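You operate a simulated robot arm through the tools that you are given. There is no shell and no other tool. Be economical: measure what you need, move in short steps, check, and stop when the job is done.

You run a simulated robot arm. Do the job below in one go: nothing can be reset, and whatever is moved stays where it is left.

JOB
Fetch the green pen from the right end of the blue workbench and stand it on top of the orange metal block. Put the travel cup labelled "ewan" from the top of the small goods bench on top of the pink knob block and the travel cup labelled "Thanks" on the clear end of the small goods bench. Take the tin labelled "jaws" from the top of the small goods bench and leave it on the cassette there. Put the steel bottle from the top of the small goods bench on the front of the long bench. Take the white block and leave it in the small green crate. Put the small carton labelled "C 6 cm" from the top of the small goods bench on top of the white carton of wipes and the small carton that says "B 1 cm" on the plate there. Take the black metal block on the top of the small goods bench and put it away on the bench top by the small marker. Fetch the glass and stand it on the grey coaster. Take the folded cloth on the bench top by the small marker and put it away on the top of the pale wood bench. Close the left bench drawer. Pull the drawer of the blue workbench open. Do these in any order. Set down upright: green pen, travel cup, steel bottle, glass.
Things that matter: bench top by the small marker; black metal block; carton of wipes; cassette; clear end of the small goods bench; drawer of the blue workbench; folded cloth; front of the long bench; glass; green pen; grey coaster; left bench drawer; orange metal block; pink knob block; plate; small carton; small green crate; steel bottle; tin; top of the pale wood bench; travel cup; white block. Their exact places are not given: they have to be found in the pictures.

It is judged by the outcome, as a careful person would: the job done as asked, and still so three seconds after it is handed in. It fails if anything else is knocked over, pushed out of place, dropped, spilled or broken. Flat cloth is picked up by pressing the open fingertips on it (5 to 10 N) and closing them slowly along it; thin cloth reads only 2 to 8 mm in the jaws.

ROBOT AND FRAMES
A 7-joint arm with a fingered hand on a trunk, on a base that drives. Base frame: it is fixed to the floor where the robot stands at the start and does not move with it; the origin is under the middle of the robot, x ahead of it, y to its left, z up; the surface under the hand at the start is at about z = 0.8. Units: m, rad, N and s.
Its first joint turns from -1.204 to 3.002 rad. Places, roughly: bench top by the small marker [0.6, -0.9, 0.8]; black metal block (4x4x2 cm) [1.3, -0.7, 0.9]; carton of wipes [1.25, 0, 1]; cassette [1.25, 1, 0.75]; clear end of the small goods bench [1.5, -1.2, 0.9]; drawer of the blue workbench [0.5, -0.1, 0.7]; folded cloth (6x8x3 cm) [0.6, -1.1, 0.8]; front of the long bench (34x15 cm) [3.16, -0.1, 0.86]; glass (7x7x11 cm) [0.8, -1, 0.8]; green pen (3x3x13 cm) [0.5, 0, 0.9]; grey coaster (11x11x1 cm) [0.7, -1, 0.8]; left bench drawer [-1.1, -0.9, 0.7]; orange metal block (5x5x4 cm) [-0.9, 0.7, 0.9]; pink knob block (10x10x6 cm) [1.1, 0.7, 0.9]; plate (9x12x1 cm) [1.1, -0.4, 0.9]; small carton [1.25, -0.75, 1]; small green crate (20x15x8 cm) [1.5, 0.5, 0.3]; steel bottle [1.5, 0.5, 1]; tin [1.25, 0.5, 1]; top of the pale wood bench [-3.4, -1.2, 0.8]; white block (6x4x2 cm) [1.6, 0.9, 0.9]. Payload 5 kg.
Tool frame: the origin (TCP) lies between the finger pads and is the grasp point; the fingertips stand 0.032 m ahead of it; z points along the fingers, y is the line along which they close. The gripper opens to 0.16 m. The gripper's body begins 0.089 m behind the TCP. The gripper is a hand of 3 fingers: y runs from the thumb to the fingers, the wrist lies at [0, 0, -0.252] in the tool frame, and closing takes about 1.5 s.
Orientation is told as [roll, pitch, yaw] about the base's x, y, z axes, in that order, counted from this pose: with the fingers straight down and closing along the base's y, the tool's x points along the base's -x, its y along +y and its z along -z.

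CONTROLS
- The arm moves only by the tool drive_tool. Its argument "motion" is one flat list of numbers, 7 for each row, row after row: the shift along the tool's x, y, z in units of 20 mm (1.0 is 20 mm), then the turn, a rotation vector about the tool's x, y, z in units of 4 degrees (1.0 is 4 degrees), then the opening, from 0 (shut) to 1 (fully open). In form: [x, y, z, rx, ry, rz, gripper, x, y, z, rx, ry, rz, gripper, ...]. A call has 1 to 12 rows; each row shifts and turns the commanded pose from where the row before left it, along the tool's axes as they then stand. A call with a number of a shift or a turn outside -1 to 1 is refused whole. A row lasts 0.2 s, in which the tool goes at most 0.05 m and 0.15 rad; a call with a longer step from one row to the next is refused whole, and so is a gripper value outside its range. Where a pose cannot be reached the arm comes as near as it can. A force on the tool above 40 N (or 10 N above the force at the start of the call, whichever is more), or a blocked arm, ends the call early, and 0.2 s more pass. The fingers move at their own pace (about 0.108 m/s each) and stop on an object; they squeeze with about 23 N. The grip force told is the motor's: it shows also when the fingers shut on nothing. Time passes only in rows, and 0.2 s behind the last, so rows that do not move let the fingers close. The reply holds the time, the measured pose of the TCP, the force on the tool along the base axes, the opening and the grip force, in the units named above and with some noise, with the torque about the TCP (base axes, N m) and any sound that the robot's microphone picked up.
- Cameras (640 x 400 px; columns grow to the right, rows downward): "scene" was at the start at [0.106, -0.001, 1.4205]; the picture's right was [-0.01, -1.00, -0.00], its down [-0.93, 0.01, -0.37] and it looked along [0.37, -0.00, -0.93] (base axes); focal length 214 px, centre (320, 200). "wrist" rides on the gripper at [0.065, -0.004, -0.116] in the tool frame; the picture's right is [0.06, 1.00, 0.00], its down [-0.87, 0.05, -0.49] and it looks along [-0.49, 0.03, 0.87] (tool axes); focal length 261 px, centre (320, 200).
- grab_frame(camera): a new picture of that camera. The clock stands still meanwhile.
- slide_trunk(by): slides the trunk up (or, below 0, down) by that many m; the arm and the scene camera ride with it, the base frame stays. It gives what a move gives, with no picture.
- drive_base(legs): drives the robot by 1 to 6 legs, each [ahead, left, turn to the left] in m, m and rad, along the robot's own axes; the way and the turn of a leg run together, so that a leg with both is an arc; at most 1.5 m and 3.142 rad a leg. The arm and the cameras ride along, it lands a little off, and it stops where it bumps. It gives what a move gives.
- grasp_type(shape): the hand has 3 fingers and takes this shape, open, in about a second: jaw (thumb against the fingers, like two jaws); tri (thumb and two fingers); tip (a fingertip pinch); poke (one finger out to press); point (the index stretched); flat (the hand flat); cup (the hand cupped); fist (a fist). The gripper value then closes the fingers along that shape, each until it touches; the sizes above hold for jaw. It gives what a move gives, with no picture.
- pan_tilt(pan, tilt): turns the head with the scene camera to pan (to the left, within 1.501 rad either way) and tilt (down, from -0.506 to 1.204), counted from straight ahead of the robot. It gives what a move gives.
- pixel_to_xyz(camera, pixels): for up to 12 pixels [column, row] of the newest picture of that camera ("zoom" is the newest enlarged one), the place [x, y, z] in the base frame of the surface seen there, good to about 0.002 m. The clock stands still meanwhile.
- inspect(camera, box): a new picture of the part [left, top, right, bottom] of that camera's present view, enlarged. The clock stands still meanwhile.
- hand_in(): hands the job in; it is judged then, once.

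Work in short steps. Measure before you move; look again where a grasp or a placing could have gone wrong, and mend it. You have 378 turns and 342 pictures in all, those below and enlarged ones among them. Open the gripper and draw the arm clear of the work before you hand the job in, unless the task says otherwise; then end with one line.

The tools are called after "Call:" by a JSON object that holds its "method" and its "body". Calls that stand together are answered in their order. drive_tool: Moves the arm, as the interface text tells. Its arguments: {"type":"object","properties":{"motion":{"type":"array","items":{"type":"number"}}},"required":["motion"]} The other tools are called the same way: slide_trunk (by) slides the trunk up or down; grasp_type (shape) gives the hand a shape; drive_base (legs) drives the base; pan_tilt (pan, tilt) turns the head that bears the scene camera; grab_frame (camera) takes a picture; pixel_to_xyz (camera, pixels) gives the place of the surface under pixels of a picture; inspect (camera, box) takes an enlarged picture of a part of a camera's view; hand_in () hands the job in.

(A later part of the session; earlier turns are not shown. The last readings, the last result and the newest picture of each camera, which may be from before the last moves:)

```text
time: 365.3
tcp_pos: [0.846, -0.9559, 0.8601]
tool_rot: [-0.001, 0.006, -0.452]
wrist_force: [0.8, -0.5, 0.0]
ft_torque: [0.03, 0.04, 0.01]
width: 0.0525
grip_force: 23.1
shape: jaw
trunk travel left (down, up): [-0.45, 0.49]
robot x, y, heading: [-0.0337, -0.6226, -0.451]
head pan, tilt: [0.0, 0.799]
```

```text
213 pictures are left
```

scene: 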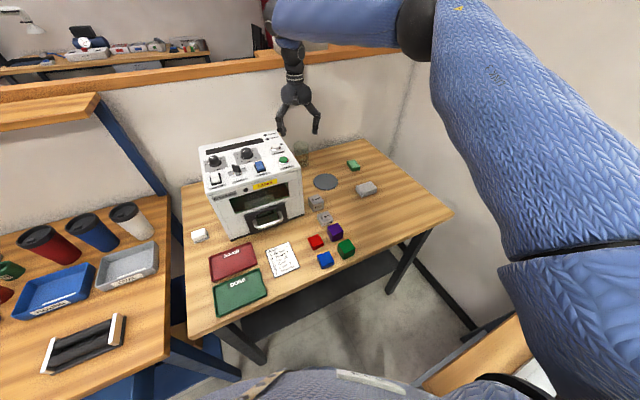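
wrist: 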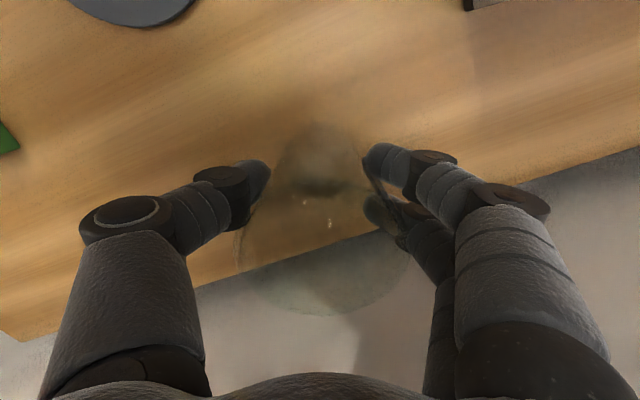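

Gripped (52 mm). Lift 60 mm and move over the coaster centre (0.686, −0.996).

Call:
{"method": "drive_tool", "body": {"motion": [0, 0, -1, 0, 0, 0, 0, 0, 0, -1, 0, 0, 0, 0, 0, 0, -1, 0, 0, 0, 0, 0.9, -0.757, 0, 0, 0, 0, 0, 0.9, -0.757, 0, 0, 0, 0, 0, 0.9, -0.757, 0, 0, 0, 0, 0, 0.9, -0.757, 0, 0, 0, 0, 0, 0.9, -0.757, 0, 0, 0, 0, 0, 0.9, -0.757, 0, 0, 0, 0, 0, 0.9, -0.757, 0, 0, 0, 0, 0]}}

Call:
{"method": "grab_frame", "body": {"camera": "wrist"}}

Call:
{"method": "inspect", "body": {"camera": "scene", "box": [270, 60, 410, 220]}}

```text
time: 367.5
tcp_pos: [0.6868, -0.9947, 0.9217]
tool_rot: [-0.001, 0.004, -0.451]
wrist_force: [-1.1, -0.3, -1.6]
ft_torque: [0.02, 0.01, 0.01]
width: 0.0528
grip_force: 23.2
shape: jaw
trunk travel left (down, up): [-0.45, 0.49]
robot x, y, heading: [-0.035, -0.6243, -0.452]
head pan, tilt: [0.0, 0.799]
```

```text
212 pictures are left
```

wrist: 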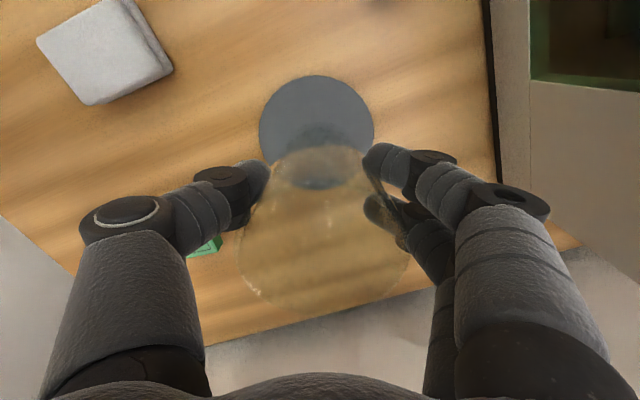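

```text
2.50 times, centred on (340, 140) of scene
```

zoom: 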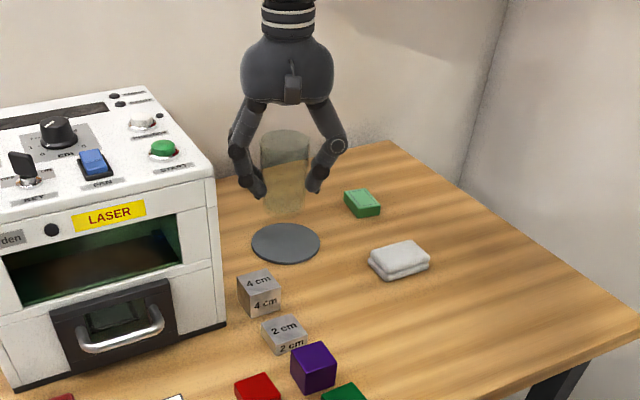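

Check coaster edges from this nearer view before lowering.

Call:
{"method": "pixel_to_xyz", "body": {"camera": "wrist", "pixels": [[316, 78], [262, 118], [371, 120], [316, 120], [275, 150]]}}

Call:
{"method": "pixel_to_xyz", "body": {"camera": "zoom", "pixels": [[255, 243], [317, 243], [286, 226], [286, 260], [286, 243], [285, 205]]}}

```text
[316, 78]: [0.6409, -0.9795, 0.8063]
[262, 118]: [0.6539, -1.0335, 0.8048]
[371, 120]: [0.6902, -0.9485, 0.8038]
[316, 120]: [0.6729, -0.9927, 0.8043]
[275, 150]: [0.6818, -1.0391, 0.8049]
```

```text
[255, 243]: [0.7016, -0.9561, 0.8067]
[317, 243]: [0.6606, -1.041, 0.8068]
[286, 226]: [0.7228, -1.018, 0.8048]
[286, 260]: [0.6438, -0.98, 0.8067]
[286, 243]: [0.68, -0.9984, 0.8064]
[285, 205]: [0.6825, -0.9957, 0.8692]
```

Base sits on the TCP axis; coaster centre (0.682, −0.998). Lower with contact watch.

Call:
{"method": "drive_tool", "body": {"motion": [0.1, -0.2, 1, 0, 0, 0, 0, 0.1, 0, 1, 0, 0, 0, 0, 0, 0, 0.3, 0, 0, 0, 0, 0, 0, 0.2, 0, 0, 0, 0, 0, 0, 0.1, 0, 0, 0, 0]}}

```text
time: 368.7
tcp_pos: [0.6819, -0.9968, 0.8696]
tool_rot: [-0.001, 0.006, -0.45]
wrist_force: [0.5, -0.5, -1.7]
ft_torque: [-0.04, 0.0, -0.01]
width: 0.0526
grip_force: 22.7
shape: jaw
trunk travel left (down, up): [-0.45, 0.49]
robot x, y, heading: [-0.0332, -0.6241, -0.451]
head pan, tilt: [0.0, 0.799]
```

Call:
{"method": "drive_tool", "body": {"motion": [0, 0, 0.1, 0, 0, 0, 0, 0, 0, 0.06, 0, 0, 0, 0, 0, 0, 0.06, 0, 0, 0, 0]}}

```text
time: 369.5
tcp_pos: [0.6808, -0.9982, 0.8662]
tool_rot: [0.001, 0.005, -0.45]
wrist_force: [1.8, 0.1, 6.2]
ft_torque: [0.04, -0.06, 0.01]
width: 0.0527
grip_force: 22.9
shape: jaw
trunk travel left (down, up): [-0.45, 0.49]
robot x, y, heading: [-0.0344, -0.6226, -0.457]
head pan, tilt: [0.0, 0.799]
```

Contact at 6 N. Open quickly, rise and check.

Call:
{"method": "drive_tool", "body": {"motion": [0, 0, 0, 0, 0, 0, 0.7, 0, 0, 0, 0, 0, 0, 0.7]}}

Call:
{"method": "slide_trunk", "body": {"by": 0.2}}

Call:
{"method": "inspect", "body": {"camera": "scene", "box": [230, 100, 430, 260]}}

Call:
{"method": "grab_frame", "body": {"camera": "wrist"}}

```text
time: 370.1
tcp_pos: [0.6806, -0.9977, 0.865]
tool_rot: [0.001, 0.005, -0.451]
wrist_force: [0.2, 0.1, 0.3]
ft_torque: [0.02, 0.02, -0.02]
width: 0.1115
grip_force: 0.0
shape: jaw
trunk travel left (down, up): [-0.45, 0.49]
robot x, y, heading: [-0.0361, -0.6221, -0.449]
head pan, tilt: [0.0, 0.799]
```

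```text
time: 372.3
tcp_pos: [0.681, -0.9987, 1.0651]
tool_rot: [0.001, 0.006, -0.451]
wrist_force: [-0.2, -0.5, 0.3]
ft_torque: [-0.02, -0.02, -0.03]
width: 0.1116
grip_force: 0.0
shape: jaw
trunk travel left (down, up): [-0.65, 0.29]
robot x, y, heading: [-0.0335, -0.6221, -0.452]
head pan, tilt: [0.0, 0.799]
```

```text
2.50 times, centred on (330, 180) of scene
```

zoom: 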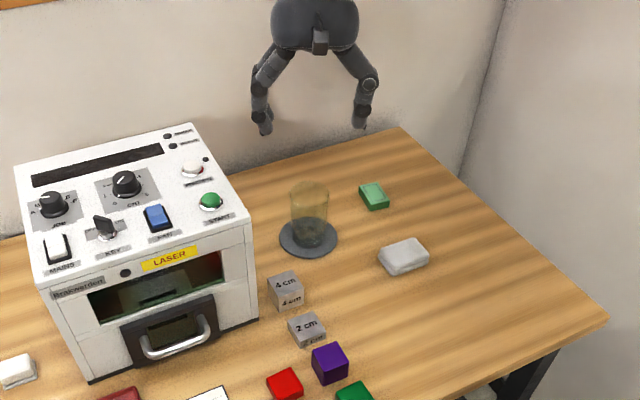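

```text
209 pictures are left
```

wrist: 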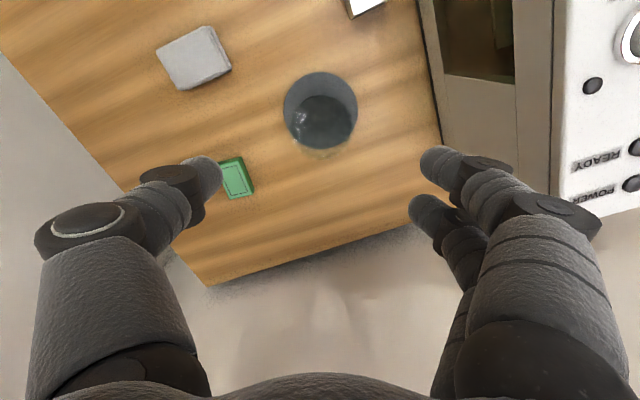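

The glass stands on the coaster. Next the cloth: measure its corners in the wrist view.

Call:
{"method": "pixel_to_xyz", "body": {"camera": "wrist", "pixels": [[194, 56], [160, 48], [211, 29], [228, 66], [180, 84], [222, 78]]}}

Call:
{"method": "drive_tool", "body": {"motion": [0.4, -0.95, 0, 0, 0, 0, 0.75, 0.4, -0.95, 0, 0, 0, 0, 0.75, 0.4, -0.95, 0, 0, 0, 0, 0.75, 0.4, -0.95, 0, 0, 0, 0, 0.75, 0.4, -0.95, 0, 0, 0, 0, 0.75, 0.4, -0.95, 0, 0, 0, 0, 0.75, 0.4, -0.95, 0, 0, 0, 0, 0.75, 0.4, -0.95, 0, 0, 0, 0, 0.75]}}

Call:
{"method": "grab_frame", "body": {"camera": "wrist"}}

```text
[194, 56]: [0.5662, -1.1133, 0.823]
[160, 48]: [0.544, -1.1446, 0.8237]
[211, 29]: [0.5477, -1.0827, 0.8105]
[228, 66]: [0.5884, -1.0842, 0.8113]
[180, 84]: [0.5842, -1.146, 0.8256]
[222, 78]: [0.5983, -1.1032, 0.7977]
```

```text
time: 374.1
tcp_pos: [0.5571, -1.1055, 1.0663]
tool_rot: [0.001, 0.006, -0.451]
wrist_force: [0.3, -0.6, -0.2]
ft_torque: [0.0, -0.03, 0.05]
width: 0.1197
grip_force: 0.2
shape: jaw
trunk travel left (down, up): [-0.65, 0.29]
robot x, y, heading: [-0.0345, -0.625, -0.45]
head pan, tilt: [0.0, 0.799]
```

```text
208 pictures are left
```

wrist: 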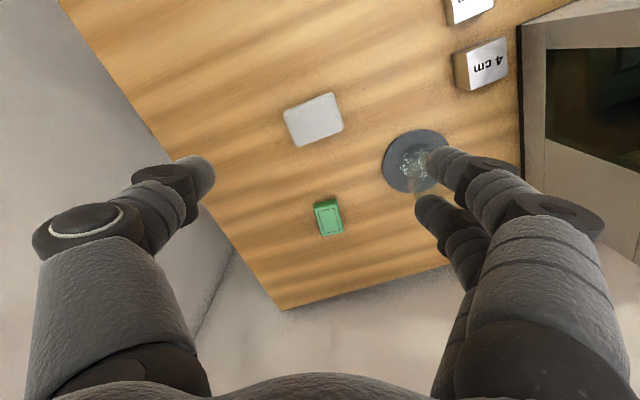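

The cloth lies square: centre (0.566, −1.114), about 4.5 × 6.3 cm, top 0.825. Turn to yaw 0, centre, and lower part way.

Call:
{"method": "drive_tool", "body": {"motion": [0, 0, 0, 0, 0, -0.92, 0.65, 0, 0, 0, 0, 0, -0.92, 0.65, 0, 0, 0, 0, 0, -0.92, 0.65, 0, 0, 0, 0, 0, -0.92, 0.65, 0, 0, 0, 0, 0, -0.92, 0.65, 0, 0, 0, 0, 0, -0.92, 0.65, 0, 0, 0, 0, 0, -0.94, 0.65, -0.45, -0.45, 0, 0, 0, 0, 0.65]}}

Call:
{"method": "slide_trunk", "body": {"by": -0.15}}

Call:
{"method": "grab_frame", "body": {"camera": "wrist"}}

```text
time: 375.9
tcp_pos: [0.5664, -1.1163, 1.0648]
tool_rot: [0.003, 0.004, -0.001]
wrist_force: [0.0, -0.1, 0.5]
ft_torque: [0.02, -0.02, -0.01]
width: 0.1046
grip_force: 0.0
shape: jaw
trunk travel left (down, up): [-0.65, 0.29]
robot x, y, heading: [-0.0354, -0.626, -0.457]
head pan, tilt: [0.0, 0.799]
```

```text
time: 377.6
tcp_pos: [0.5659, -1.1166, 0.9158]
tool_rot: [0.002, 0.007, 0.001]
wrist_force: [-0.2, -0.3, 0.6]
ft_torque: [-0.01, -0.02, -0.02]
width: 0.1043
grip_force: 0.1
shape: jaw
trunk travel left (down, up): [-0.5, 0.44]
robot x, y, heading: [-0.0344, -0.6213, -0.456]
head pan, tilt: [0.0, 0.799]
```

```text
207 pictures are left
```

wrist: 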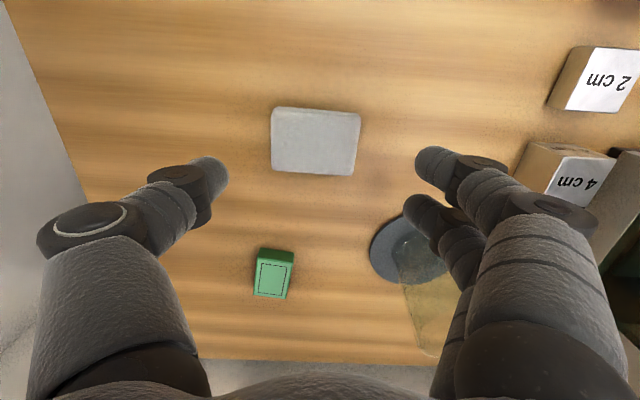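

Aligned. Lower to the cloth and close slowly.

Call:
{"method": "slide_trunk", "body": {"by": -0.079}}

Call:
{"method": "drive_tool", "body": {"motion": [0, 0, 0, 0, 0, 0, 0.5, 0, 0, 0, 0, 0, 0, 0.42, 0, 0, 0, 0, 0, 0, 0.36, 0, 0, 0, 0, 0, 0, 0.3, 0, 0, 0, 0, 0, 0, 0.2, 0, 0, 0, 0, 0, 0, 0.1, 0, 0, 0, 0, 0, 0, 0, 0, 0, 0, 0, 0, 0, 0]}}

Call:
{"method": "grab_frame", "body": {"camera": "wrist"}}

```text
time: 378.8
tcp_pos: [0.5649, -1.1154, 0.837]
tool_rot: [0.001, 0.005, 0.0]
wrist_force: [-0.1, -0.8, -0.4]
ft_torque: [0.0, -0.02, -0.02]
width: 0.1043
grip_force: 0.1
shape: jaw
trunk travel left (down, up): [-0.421, 0.519]
robot x, y, heading: [-0.0337, -0.6214, -0.455]
head pan, tilt: [0.0, 0.799]
```

```text
time: 380.6
tcp_pos: [0.5658, -1.1159, 0.8359]
tool_rot: [0.002, 0.004, 0.001]
wrist_force: [-0.5, -0.6, -0.2]
ft_torque: [0.05, -0.03, -0.01]
width: 0.0678
grip_force: 23.0
shape: jaw
trunk travel left (down, up): [-0.421, 0.519]
robot x, y, heading: [-0.0362, -0.6224, -0.455]
head pan, tilt: [0.0, 0.799]
```

```text
206 pictures are left
```

wrist: 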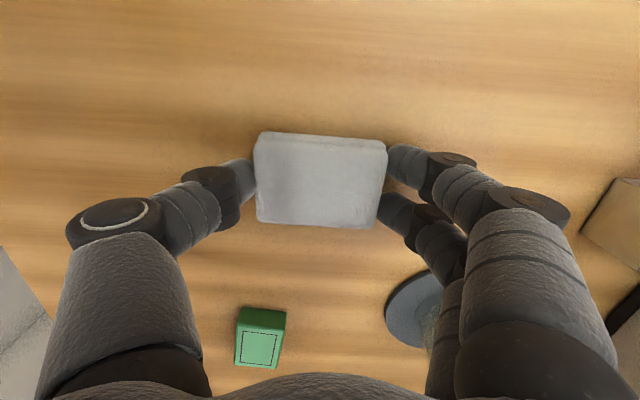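

Cloth is gripped (68 mm). Lift and verify.

Call:
{"method": "slide_trunk", "body": {"by": 0.15}}

Call:
{"method": "grab_frame", "body": {"camera": "wrist"}}

Call:
{"method": "slide_trunk", "body": {"by": 0.25}}

```text
time: 382.4
tcp_pos: [0.5655, -1.1157, 0.987]
tool_rot: [0.001, 0.006, 0.0]
wrist_force: [0.8, 0.0, -0.1]
ft_torque: [-0.05, -0.01, 0.0]
width: 0.068
grip_force: 23.6
shape: jaw
trunk travel left (down, up): [-0.571, 0.369]
robot x, y, heading: [-0.0339, -0.6252, -0.452]
head pan, tilt: [0.0, 0.799]
```

```text
205 pictures are left
```

wrist: 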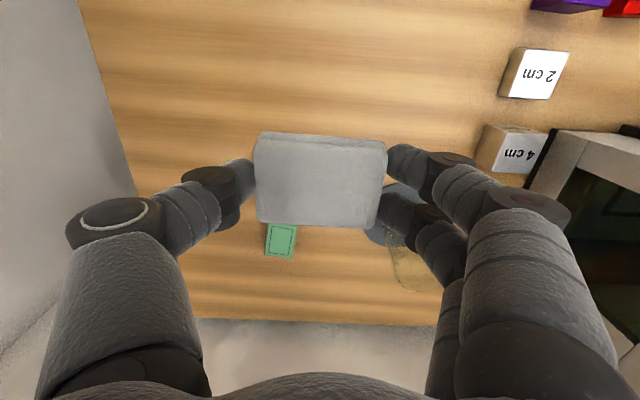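

```text
time: 384.9
tcp_pos: [0.5653, -1.1171, 1.2372]
tool_rot: [0.001, 0.004, 0.0]
wrist_force: [-0.2, 0.8, 0.7]
ft_torque: [0.0, 0.04, 0.0]
width: 0.0679
grip_force: 23.2
shape: jaw
trunk travel left (down, up): [-0.821, 0.119]
robot x, y, heading: [-0.035, -0.624, -0.453]
head pan, tilt: [0.0, 0.799]
```

Held firmly. Back out and drive toward the pale wood bench.

Call:
{"method": "drive_base", "body": {"legs": [[-0.5, 0, 0], [0, 0, 3.0], [0, 0, 0.55], [1.2, 0, 0]]}}

Call:
{"method": "grab_frame", "body": {"camera": "scene"}}

```text
time: 402.0
tcp_pos: [-2.4051, -0.1357, 1.2368]
tool_rot: [0.0, 0.006, -2.738]
wrist_force: [-0.5, -0.1, 0.1]
ft_torque: [-0.02, 0.01, 0.0]
width: 0.0669
grip_force: 23.3
shape: jaw
trunk travel left (down, up): [-0.821, 0.119]
robot x, y, heading: [-1.6603, -0.3482, 3.095]
head pan, tilt: [0.0, 0.799]
```

```text
204 pictures are left
```

scene: 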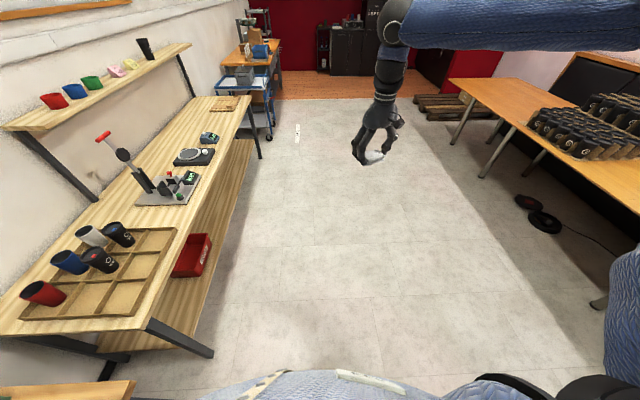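

Measure free bench-top spots on the pale bench.

Call:
{"method": "pixel_to_xyz", "body": {"camera": "scene", "pixels": [[195, 210], [190, 225], [180, 205], [220, 125], [228, 120], [215, 150], [175, 150], [160, 120], [205, 115], [225, 100], [145, 215]]}}

Call:
{"method": "inspect", "body": {"camera": "scene", "box": [90, 80, 270, 240]}}

```text
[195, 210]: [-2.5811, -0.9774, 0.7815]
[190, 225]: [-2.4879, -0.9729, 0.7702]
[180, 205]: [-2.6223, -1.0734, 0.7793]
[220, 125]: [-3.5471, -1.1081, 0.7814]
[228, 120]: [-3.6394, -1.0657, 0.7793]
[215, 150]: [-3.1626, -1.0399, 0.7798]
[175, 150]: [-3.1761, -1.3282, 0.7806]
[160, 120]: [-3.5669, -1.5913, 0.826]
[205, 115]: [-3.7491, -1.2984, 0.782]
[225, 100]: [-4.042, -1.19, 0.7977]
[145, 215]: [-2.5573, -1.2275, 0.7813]
```

```text
2.50 times, centred on (180, 160) of scene
```

zoom: 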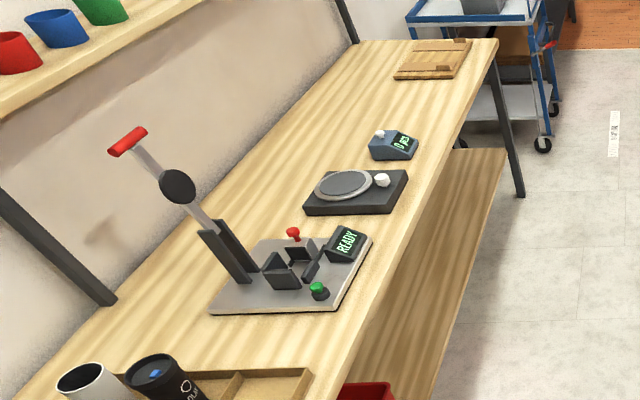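

Free space lies around (−3.65, −1.2). Drive there and face the bench.

Call:
{"method": "drive_base", "body": {"legs": [[1.0, 0, 0], [0.81, 0, 0], [0, 0, 1.6], [0.17, 0, 0]]}}

Call:
{"method": "grab_frame", "body": {"camera": "scene"}}

Call:
{"method": "grab_frame", "body": {"camera": "wrist"}}

```text
time: 416.3
tcp_pos: [-3.6265, -1.2313, 1.236]
tool_rot: [0.002, 0.007, -1.068]
wrist_force: [-0.2, 0.1, -0.1]
ft_torque: [0.05, 0.04, 0.0]
width: 0.0669
grip_force: 22.9
shape: jaw
trunk travel left (down, up): [-0.821, 0.119]
robot x, y, heading: [-3.483, -0.4649, -1.518]
head pan, tilt: [0.0, 0.799]
```

```text
202 pictures are left
```

scene: 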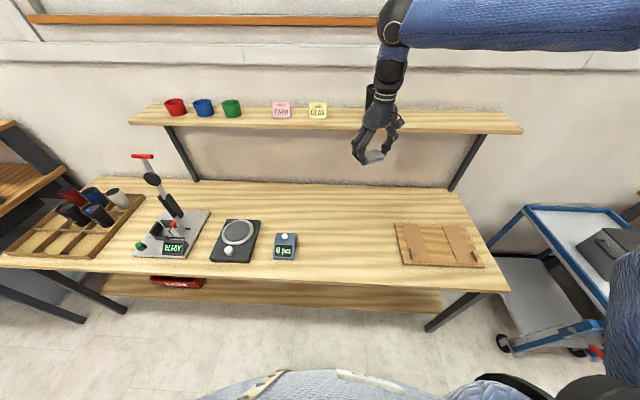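

```text
201 pictures are left
```

wrist: 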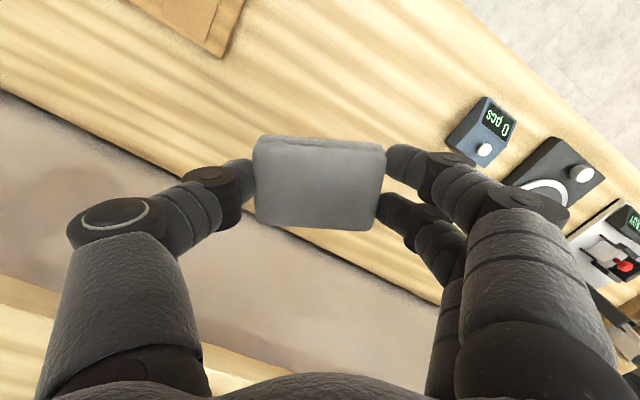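

Measure shelf edge and bench edge before lowering.

Call:
{"method": "pixel_to_xyz", "body": {"camera": "scene", "pixels": [[330, 128], [450, 130], [330, 280], [340, 230], [345, 250], [290, 250], [395, 250]]}}

Call:
{"method": "drive_base", "body": {"legs": [[-0.09, 0, 0]]}}

Call:
{"method": "slide_trunk", "body": {"by": -0.35}}

Call:
{"method": "grab_frame", "body": {"camera": "wrist"}}

```text
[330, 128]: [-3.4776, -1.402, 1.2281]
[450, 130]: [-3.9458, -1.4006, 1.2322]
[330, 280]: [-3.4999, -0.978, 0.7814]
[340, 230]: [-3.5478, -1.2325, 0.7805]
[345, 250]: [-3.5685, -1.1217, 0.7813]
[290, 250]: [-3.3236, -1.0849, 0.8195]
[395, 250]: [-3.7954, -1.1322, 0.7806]
```

```text
time: 417.4
tcp_pos: [-3.6322, -1.1388, 1.238]
tool_rot: [0.001, 0.003, -1.07]
wrist_force: [-0.5, 0.8, -0.6]
ft_torque: [-0.01, 0.03, -0.01]
width: 0.0667
grip_force: 23.1
shape: jaw
trunk travel left (down, up): [-0.821, 0.119]
robot x, y, heading: [-3.4884, -0.3784, -1.521]
head pan, tilt: [0.0, 0.799]
```

```text
time: 420.8
tcp_pos: [-3.6311, -1.1406, 0.8875]
tool_rot: [0.002, 0.004, -1.071]
wrist_force: [-0.9, -0.9, -0.7]
ft_torque: [0.02, -0.03, 0.01]
width: 0.0666
grip_force: 23.0
shape: jaw
trunk travel left (down, up): [-0.471, 0.469]
robot x, y, heading: [-3.4891, -0.3826, -1.516]
head pan, tilt: [0.0, 0.799]
```

```text
200 pictures are left
```

wrist: 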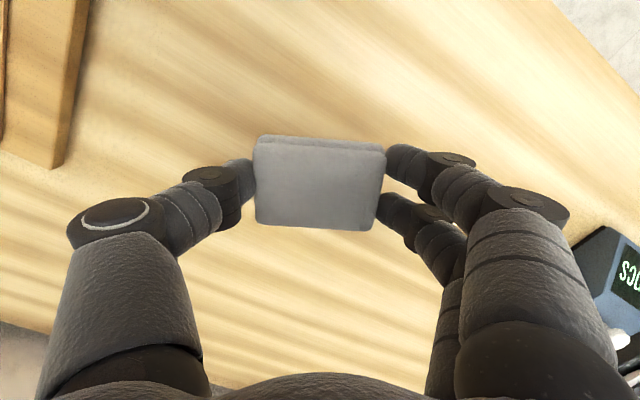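

Clear. Lower to the bench top (expected contact at TCP ≈ 0.817).

Call:
{"method": "drive_tool", "body": {"motion": [0, 0, 1, 0, 0, 0, 0, 0, 0, 1, 0, 0, 0, 0, 0, 0, 1, 0, 0, 0, 0, 0, 0, 0.3, 0, 0, 0, 0, 0, 0, 0.15, 0, 0, 0, 0, 0, 0, 0.1, 0, 0, 0, 0]}}

Call:
{"method": "drive_tool", "body": {"motion": [0, 0, 0, 0, 0, 0, 0.7, 0, 0, 0, 0, 0, 0, 0.7, 0, 0, 0, 0, 0, 0, 0.7]}}

Call:
{"method": "slide_trunk", "body": {"by": 0.35}}

Call:
{"method": "grab_frame", "body": {"camera": "wrist"}}

```text
time: 422.2
tcp_pos: [-3.631, -1.1412, 0.8168]
tool_rot: [0.0, 0.006, -1.069]
wrist_force: [-0.3, -0.4, 5.6]
ft_torque: [-0.03, -0.01, 0.0]
width: 0.0668
grip_force: 23.0
shape: jaw
trunk travel left (down, up): [-0.471, 0.469]
robot x, y, heading: [-3.4926, -0.3766, -1.522]
head pan, tilt: [0.0, 0.799]
```

```text
time: 423.0
tcp_pos: [-3.6316, -1.1401, 0.8139]
tool_rot: [0.001, 0.006, -1.071]
wrist_force: [0.1, 0.4, -0.1]
ft_torque: [0.0, -0.01, -0.01]
width: 0.1114
grip_force: 0.1
shape: jaw
trunk travel left (down, up): [-0.471, 0.469]
robot x, y, heading: [-3.4875, -0.3791, -1.52]
head pan, tilt: [0.0, 0.799]
```

```text
time: 426.4
tcp_pos: [-3.6324, -1.1417, 1.1655]
tool_rot: [0.001, 0.005, -1.07]
wrist_force: [-1.0, -0.3, 0.3]
ft_torque: [0.03, -0.01, -0.03]
width: 0.1116
grip_force: 0.0
shape: jaw
trunk travel left (down, up): [-0.821, 0.119]
robot x, y, heading: [-3.4903, -0.378, -1.524]
head pan, tilt: [0.0, 0.799]
```

```text
199 pictures are left
```

wrist: 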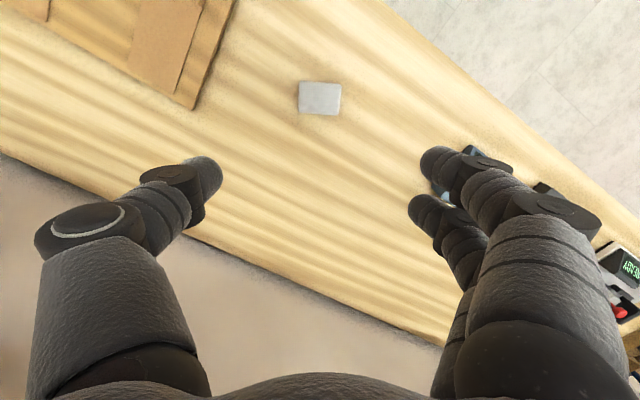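

Cloth placed. Now travel back and around the left end of the partition toward the goods bench.

Call:
{"method": "drive_base", "body": {"legs": [[0, 0, 1.49], [1.5, 0, 0], [1.5, 0, 0]]}}

Call:
{"method": "grab_frame", "body": {"camera": "scene"}}

```text
time: 444.6
tcp_pos: [0.2597, -0.5356, 1.1649]
tool_rot: [0.002, 0.004, 0.458]
wrist_force: [-1.0, 0.2, -0.4]
ft_torque: [0.02, -0.02, 0.0]
width: 0.1118
grip_force: 0.0
shape: jaw
trunk travel left (down, up): [-0.821, 0.119]
robot x, y, heading: [-0.5001, -0.3588, 0.007]
head pan, tilt: [0.0, 0.799]
```

```text
198 pictures are left
```

scene: 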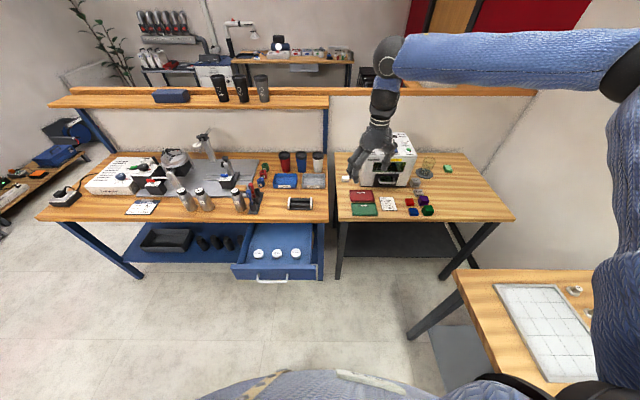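

Raise a bit and strafe left past the blue bench.

Call:
{"method": "slide_trunk", "body": {"by": 0.1}}

Call:
{"method": "drive_base", "body": {"legs": [[0.12, 0.7, 0], [0, 1.4, 0]]}}

Call:
{"method": "grab_frame", "body": {"camera": "scene"}}

```text
time: 445.9
tcp_pos: [0.2596, -0.5361, 1.2653]
tool_rot: [0.003, 0.005, 0.458]
wrist_force: [-0.7, 0.5, -0.4]
ft_torque: [0.0, -0.03, 0.0]
width: 0.1114
grip_force: 0.0
shape: jaw
trunk travel left (down, up): [-0.921, 0.019]
robot x, y, heading: [-0.4976, -0.3579, 0.008]
head pan, tilt: [0.0, 0.799]
```

```text
time: 456.4
tcp_pos: [0.3823, 1.5768, 1.2658]
tool_rot: [0.002, 0.005, 0.441]
wrist_force: [0.1, -0.3, -0.7]
ft_torque: [0.0, -0.03, 0.0]
width: 0.1119
grip_force: 0.1
shape: jaw
trunk travel left (down, up): [-0.921, 0.019]
robot x, y, heading: [-0.3687, 1.7655, -0.006]
head pan, tilt: [0.0, 0.799]
```

```text
197 pictures are left
```

scene: 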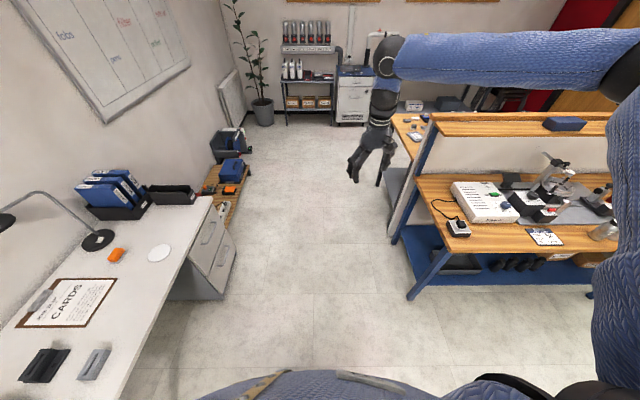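

Corridor is clear. Drive ahead to the aisle behind the partition.

Call:
{"method": "drive_base", "body": {"legs": [[1.5, 0.05, 0], [1.1, 0.0, 0]]}}

Call:
{"method": "pan_tilt", "body": {"pan": -1.2, "tilt": 0.6}}

Call:
{"method": "grab_frame", "body": {"camera": "scene"}}

```text
refused: leg 1 is longer than a leg can be; nothing moved
```

```text
time: 457.9
tcp_pos: [0.3821, 1.5769, 1.2655]
tool_rot: [0.002, 0.005, 0.442]
wrist_force: [0.2, -0.1, 0.1]
ft_torque: [-0.01, -0.02, -0.01]
width: 0.1116
grip_force: 0.0
shape: jaw
trunk travel left (down, up): [-0.921, 0.019]
robot x, y, heading: [-0.3678, 1.766, -0.009]
head pan, tilt: [-1.201, 0.6]
```

```text
196 pictures are left
```

scene: 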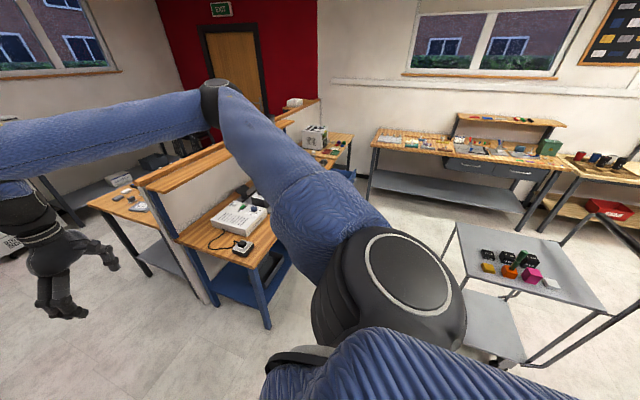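

Leg length just too long; retry with shorter legs.

Call:
{"method": "drive_base", "body": {"legs": [[1.3, 0.05, 0], [1.2, 0.0, 0]]}}

Call:
{"method": "grab_frame", "body": {"camera": "scene"}}

```text
time: 470.1
tcp_pos: [2.8882, 1.6088, 1.265]
tool_rot: [0.002, 0.004, 0.447]
wrist_force: [-0.8, 0.0, 0.6]
ft_torque: [-0.01, 0.04, 0.06]
width: 0.1115
grip_force: 0.1
shape: jaw
trunk travel left (down, up): [-0.921, 0.019]
robot x, y, heading: [2.1372, 1.795, -0.002]
head pan, tilt: [-1.201, 0.6]
```

```text
195 pictures are left
```

scene: 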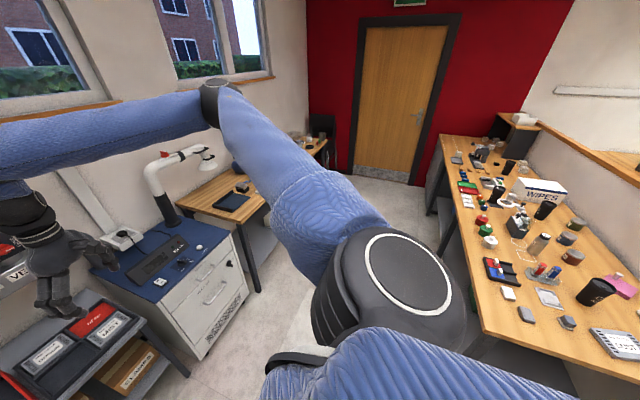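

The goods bench is in view with all the items. Zoom in and measure.

Call:
{"method": "inspect", "body": {"camera": "scene", "box": [440, 100, 640, 360]}}

Call:
{"method": "pixel_to_xyz", "body": {"camera": "scene", "pixels": [[470, 320], [595, 290], [620, 285], [615, 343], [527, 315], [508, 292], [545, 298], [567, 322], [540, 190], [445, 240], [540, 243], [570, 258]]}}

Call:
{"method": "pan_tilt", "body": {"pan": -1.45, "tilt": 0.75}}

Call:
{"method": "grab_frame", "body": {"camera": "scene"}}

```text
1.54 times, centred on (540, 230) of scene
```

zoom: 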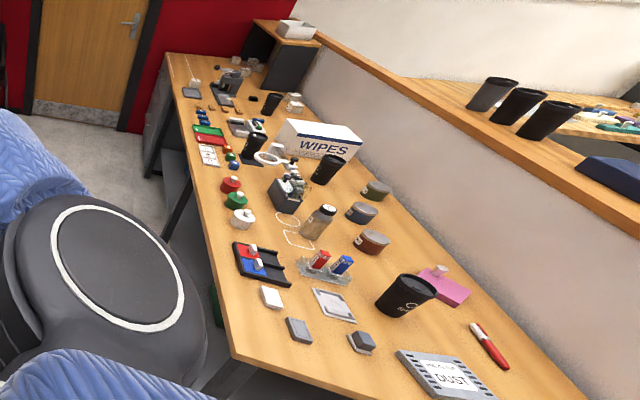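

```text
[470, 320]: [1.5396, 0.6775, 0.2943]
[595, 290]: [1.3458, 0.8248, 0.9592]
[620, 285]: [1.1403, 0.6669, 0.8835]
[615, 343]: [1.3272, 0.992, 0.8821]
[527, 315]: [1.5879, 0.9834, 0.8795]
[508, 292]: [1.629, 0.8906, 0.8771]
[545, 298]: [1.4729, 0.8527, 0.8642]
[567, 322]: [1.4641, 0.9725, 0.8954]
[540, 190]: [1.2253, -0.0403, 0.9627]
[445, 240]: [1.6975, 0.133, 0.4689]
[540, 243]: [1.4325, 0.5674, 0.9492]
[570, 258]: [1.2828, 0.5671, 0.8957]
```

```text
time: 470.9
tcp_pos: [2.888, 1.6083, 1.2651]
tool_rot: [0.002, 0.007, 0.446]
wrist_force: [-0.3, -0.2, 0.4]
ft_torque: [-0.01, 0.0, 0.01]
width: 0.1115
grip_force: 0.1
shape: jaw
trunk travel left (down, up): [-0.921, 0.019]
robot x, y, heading: [2.134, 1.7902, -0.006]
head pan, tilt: [-1.45, 0.75]
```

```text
193 pictures are left
```

scene: 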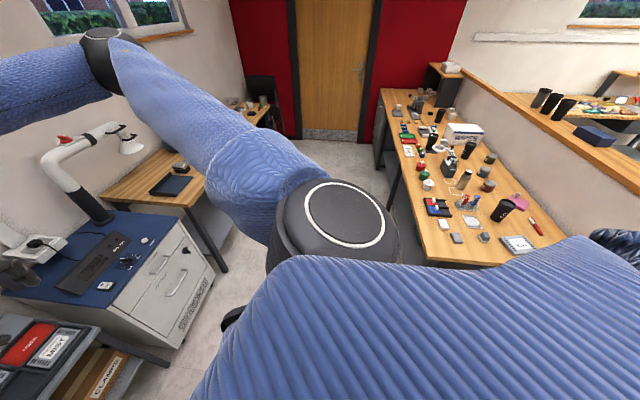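

Bench top z ≈ 0.865. Turn left to face the goods bench (away from the lamp) and stand before its left part.

Call:
{"method": "drive_base", "body": {"legs": [[0, 0, 3.08], [0, 0.85, 0]]}}

Call:
{"method": "pan_tilt", "body": {"pan": 0, "tilt": 0.85}}

Call:
{"method": "grab_frame", "body": {"camera": "scene"}}

```text
time: 482.6
tcp_pos: [1.3156, 1.179, 1.2657]
tool_rot: [0.001, 0.005, -2.785]
wrist_force: [0.6, 0.2, 0.2]
ft_torque: [0.0, -0.05, -0.02]
width: 0.1117
grip_force: 0.1
shape: jaw
trunk travel left (down, up): [-0.921, 0.019]
robot x, y, heading: [2.048, 0.9294, 3.046]
head pan, tilt: [-1.45, 0.75]
```

```text
time: 484.2
tcp_pos: [1.3162, 1.1788, 1.266]
tool_rot: [0.002, 0.006, -2.784]
wrist_force: [-0.1, 0.3, 0.4]
ft_torque: [0.01, -0.04, 0.0]
width: 0.1119
grip_force: 0.0
shape: jaw
trunk travel left (down, up): [-0.921, 0.019]
robot x, y, heading: [2.0512, 0.9231, 3.047]
head pan, tilt: [0.0, 0.85]
```

```text
192 pictures are left
```

scene: 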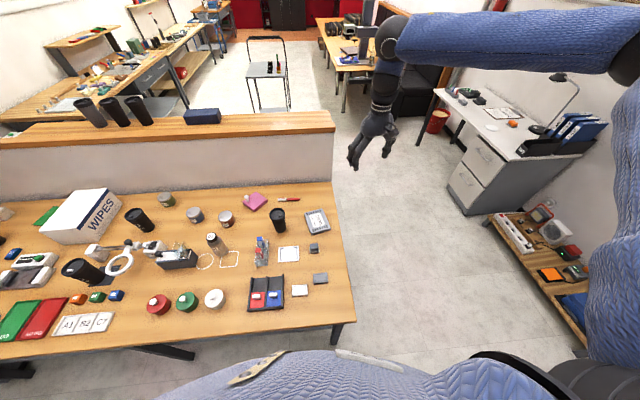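

Zoom to read labels.

Call:
{"method": "inspect", "body": {"camera": "scene", "box": [140, 180, 350, 320]}}

Call:
{"method": "pixel_to_xyz", "body": {"camera": "zoom", "pixels": [[80, 55], [165, 95], [260, 110], [350, 55], [415, 95], [535, 115], [225, 175], [455, 225], [530, 200], [485, 330], [400, 335], [345, 75]]}}

Call:
{"method": "inspect", "body": {"camera": "scene", "box": [0, 180, 200, 340]}}

```text
2.86 times, centred on (245, 250) of scene
```

zoom: 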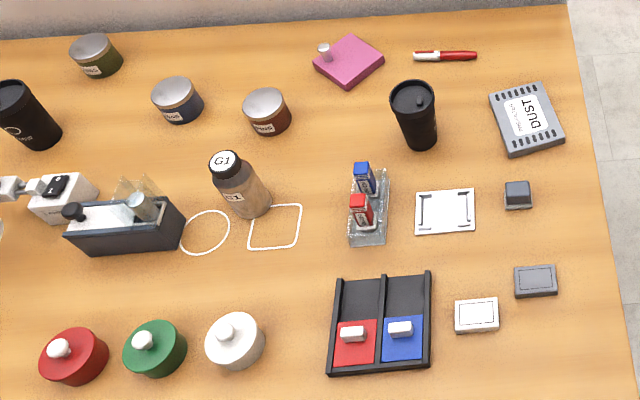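

```text
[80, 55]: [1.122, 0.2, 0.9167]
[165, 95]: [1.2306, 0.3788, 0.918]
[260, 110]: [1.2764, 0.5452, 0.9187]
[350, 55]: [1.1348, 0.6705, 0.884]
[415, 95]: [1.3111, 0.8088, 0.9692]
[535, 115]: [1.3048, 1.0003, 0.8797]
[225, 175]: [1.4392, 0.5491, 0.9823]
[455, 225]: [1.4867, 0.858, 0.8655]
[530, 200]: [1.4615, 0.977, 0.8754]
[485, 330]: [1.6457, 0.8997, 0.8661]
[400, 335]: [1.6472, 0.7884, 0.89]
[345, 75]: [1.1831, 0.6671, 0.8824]
```

```text
2.50 times, centred on (100, 260) of scene
```

zoom: 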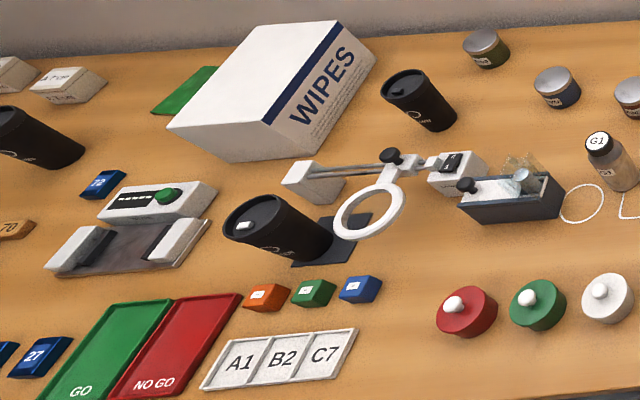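

Zoom tighter on tins and cups to read the labels.

Call:
{"method": "inspect", "body": {"camera": "scene", "box": [150, 185, 240, 240]}}

Call:
{"method": "inspect", "body": {"camera": "scene", "box": [240, 185, 340, 250]}}

Call:
{"method": "inspect", "body": {"camera": "scene", "box": [40, 195, 170, 295]}}

```text
7.11 times, centred on (195, 212) of scene
```

zoom: 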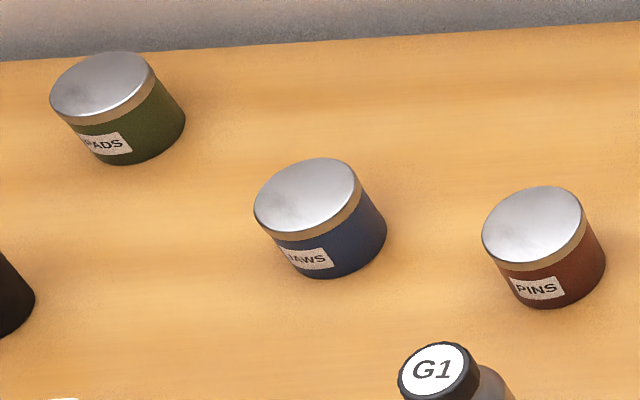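

```text
6.15 times, centred on (290, 218) of scene
```

zoom: 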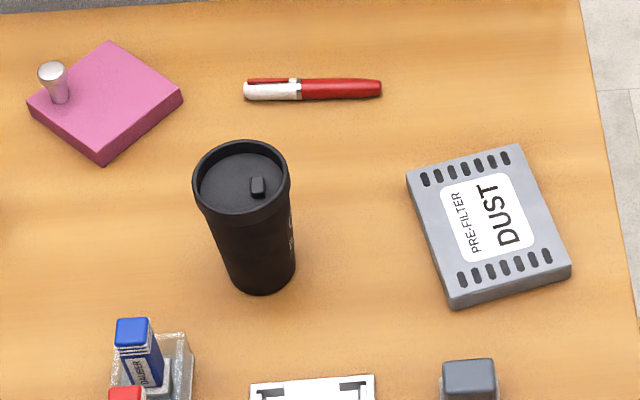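

```text
4.00 times, centred on (105, 245) of scene
```

zoom: 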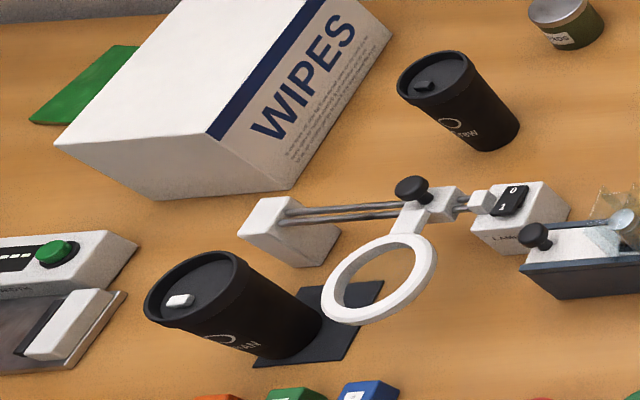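

JAWS is the blue tin (≈1.23, 0.38); the "cassette" is the DUST pre-filter (≈1.305, 1.0). Fix the heading and strafe left to the tin.

Call:
{"method": "drive_base", "body": {"legs": [[0, 0, 0.09], [0, 0.62, 0]]}}

Call:
{"method": "grab_frame", "body": {"camera": "scene"}}

Call:
{"method": "grab_frame", "body": {"camera": "wrist"}}

```text
time: 488.1
tcp_pos: [1.2951, 0.4963, 1.2654]
tool_rot: [0.002, 0.005, -2.696]
wrist_force: [-0.2, -0.1, -0.2]
ft_torque: [-0.02, 0.0, 0.03]
width: 0.1115
grip_force: 0.0
shape: jaw
trunk travel left (down, up): [-0.921, 0.019]
robot x, y, heading: [2.0443, 0.31, 3.138]
head pan, tilt: [0.0, 0.85]
```

```text
186 pictures are left
```

scene: 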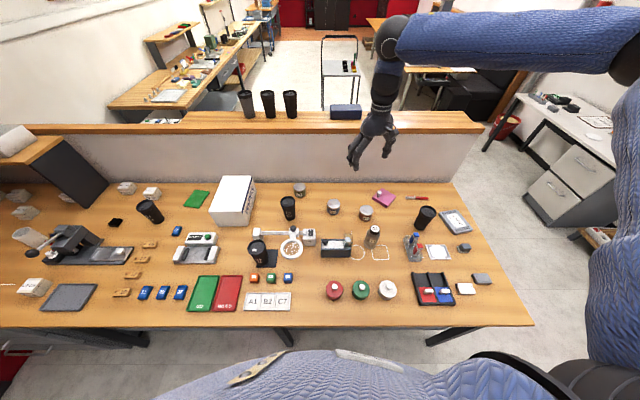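

```text
185 pictures are left
```

wrist: 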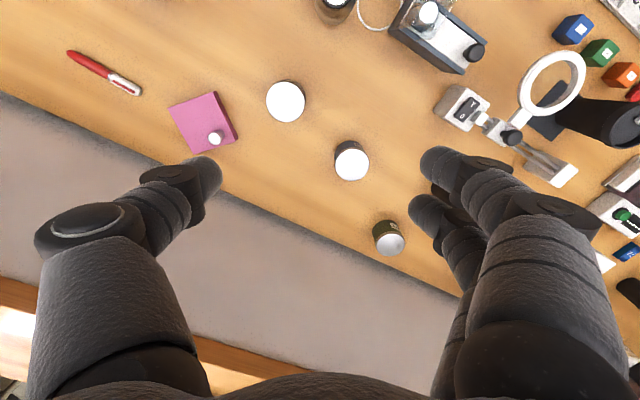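

Zoom on the left half of the bench.

Call:
{"method": "inspect", "body": {"camera": "scene", "box": [0, 160, 200, 310]}}

Call:
{"method": "inspect", "body": {"camera": "scene", "box": [130, 170, 330, 310]}}

Call:
{"method": "inspect", "body": {"camera": "scene", "box": [320, 180, 500, 310]}}

```text
2.67 times, centred on (100, 235) of scene
```

zoom: 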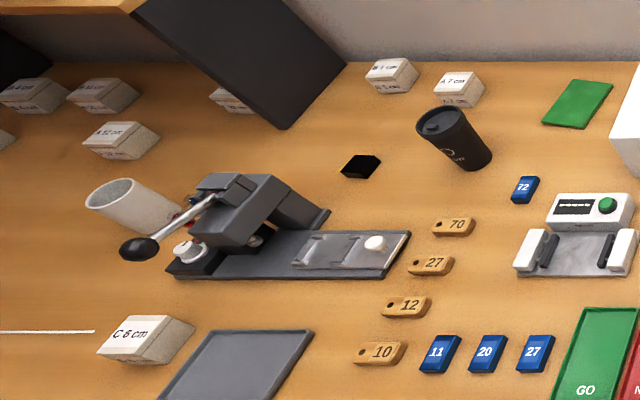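

```text
2.86 times, centred on (230, 240) of scene
```

zoom: 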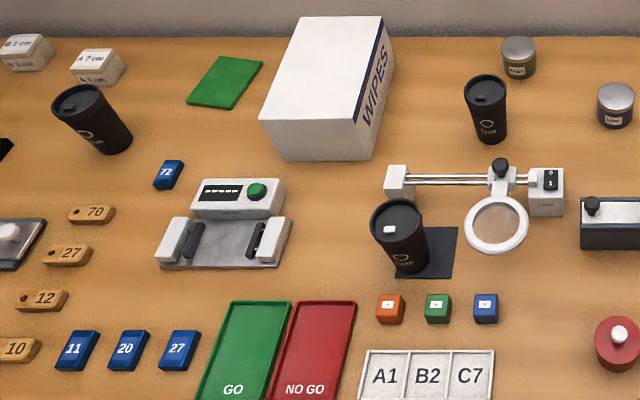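

```text
3.08 times, centred on (410, 245) of scene
```

zoom: 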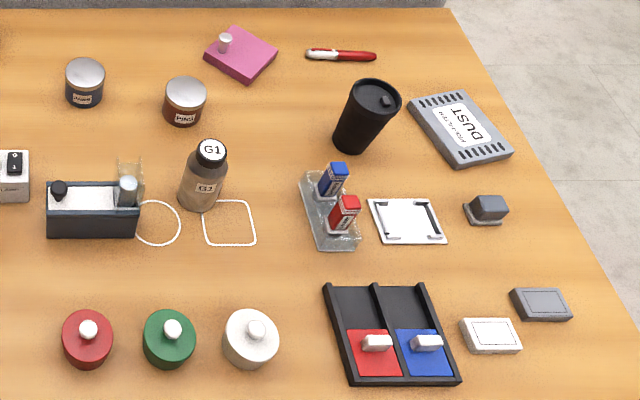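

Zoom onto each cup label and the cartons.

Call:
{"method": "inspect", "body": {"camera": "scene", "box": [135, 195, 175, 230]}}

Call:
{"method": "inspect", "body": {"camera": "scene", "box": [240, 190, 310, 270]}}

Call:
{"method": "inspect", "body": {"camera": "scene", "box": [100, 175, 180, 235]}}

Call:
{"method": "inspect", "body": {"camera": "scene", "box": [405, 195, 445, 240]}}

```text
11.43 times, centred on (155, 212) of scene
```

zoom: 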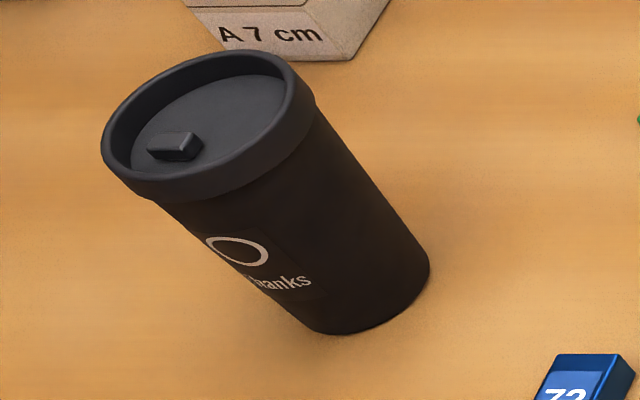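

```text
5.00 times, centred on (275, 230) of scene
```

zoom: 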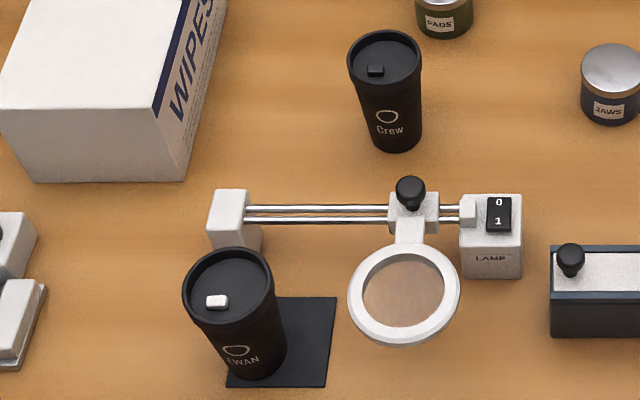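

```text
6.67 times, centred on (140, 205) of scene
```

zoom: 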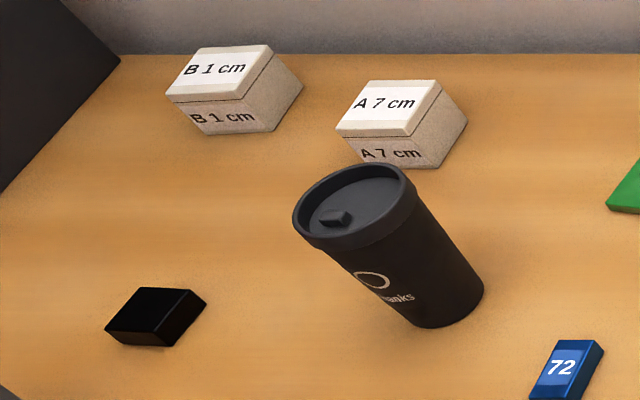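

```text
8.89 times, centred on (425, 218) of scene
```

zoom: 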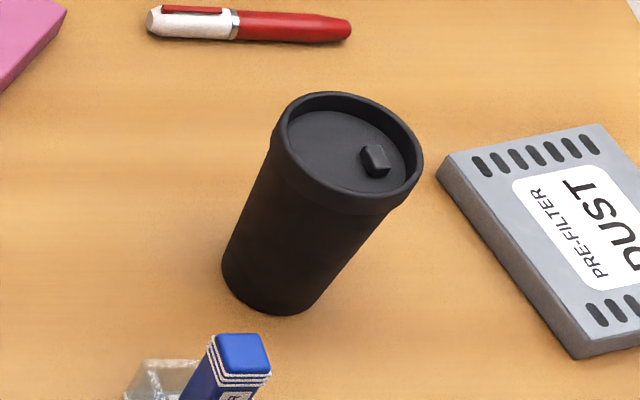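

EWAN is the cup on the black pad near the magnifier, "Thanks" the left one. Measure all the items.

Call:
{"method": "pixel_to_xyz", "body": {"camera": "scene", "pixels": [[257, 247], [266, 260], [150, 210], [157, 222], [123, 185], [148, 192], [115, 222], [35, 284], [196, 198], [233, 185], [236, 210], [290, 248]]}}

Call:
{"method": "pixel_to_xyz", "body": {"camera": "scene", "pixels": [[333, 204], [384, 200], [378, 192], [366, 211], [374, 231], [455, 222], [462, 287], [20, 260], [60, 262], [100, 300], [425, 213], [288, 202]]}}

```text
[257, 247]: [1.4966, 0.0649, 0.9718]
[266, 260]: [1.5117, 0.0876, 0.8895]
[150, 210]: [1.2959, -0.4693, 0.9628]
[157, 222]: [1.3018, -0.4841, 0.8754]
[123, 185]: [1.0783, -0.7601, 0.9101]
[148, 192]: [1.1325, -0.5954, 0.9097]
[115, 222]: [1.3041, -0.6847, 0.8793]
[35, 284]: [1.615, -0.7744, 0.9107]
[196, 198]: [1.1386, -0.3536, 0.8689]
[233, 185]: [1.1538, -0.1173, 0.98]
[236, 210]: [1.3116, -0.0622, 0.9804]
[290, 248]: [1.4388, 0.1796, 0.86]
```

```text
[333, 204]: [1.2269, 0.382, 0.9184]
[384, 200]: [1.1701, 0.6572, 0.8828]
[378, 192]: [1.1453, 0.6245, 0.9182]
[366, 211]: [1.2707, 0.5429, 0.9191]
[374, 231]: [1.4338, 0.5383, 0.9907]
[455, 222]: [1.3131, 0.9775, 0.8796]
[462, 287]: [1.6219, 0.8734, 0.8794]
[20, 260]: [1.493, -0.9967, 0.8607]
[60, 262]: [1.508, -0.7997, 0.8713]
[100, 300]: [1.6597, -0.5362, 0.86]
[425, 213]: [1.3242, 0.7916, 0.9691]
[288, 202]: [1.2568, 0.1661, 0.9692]
```

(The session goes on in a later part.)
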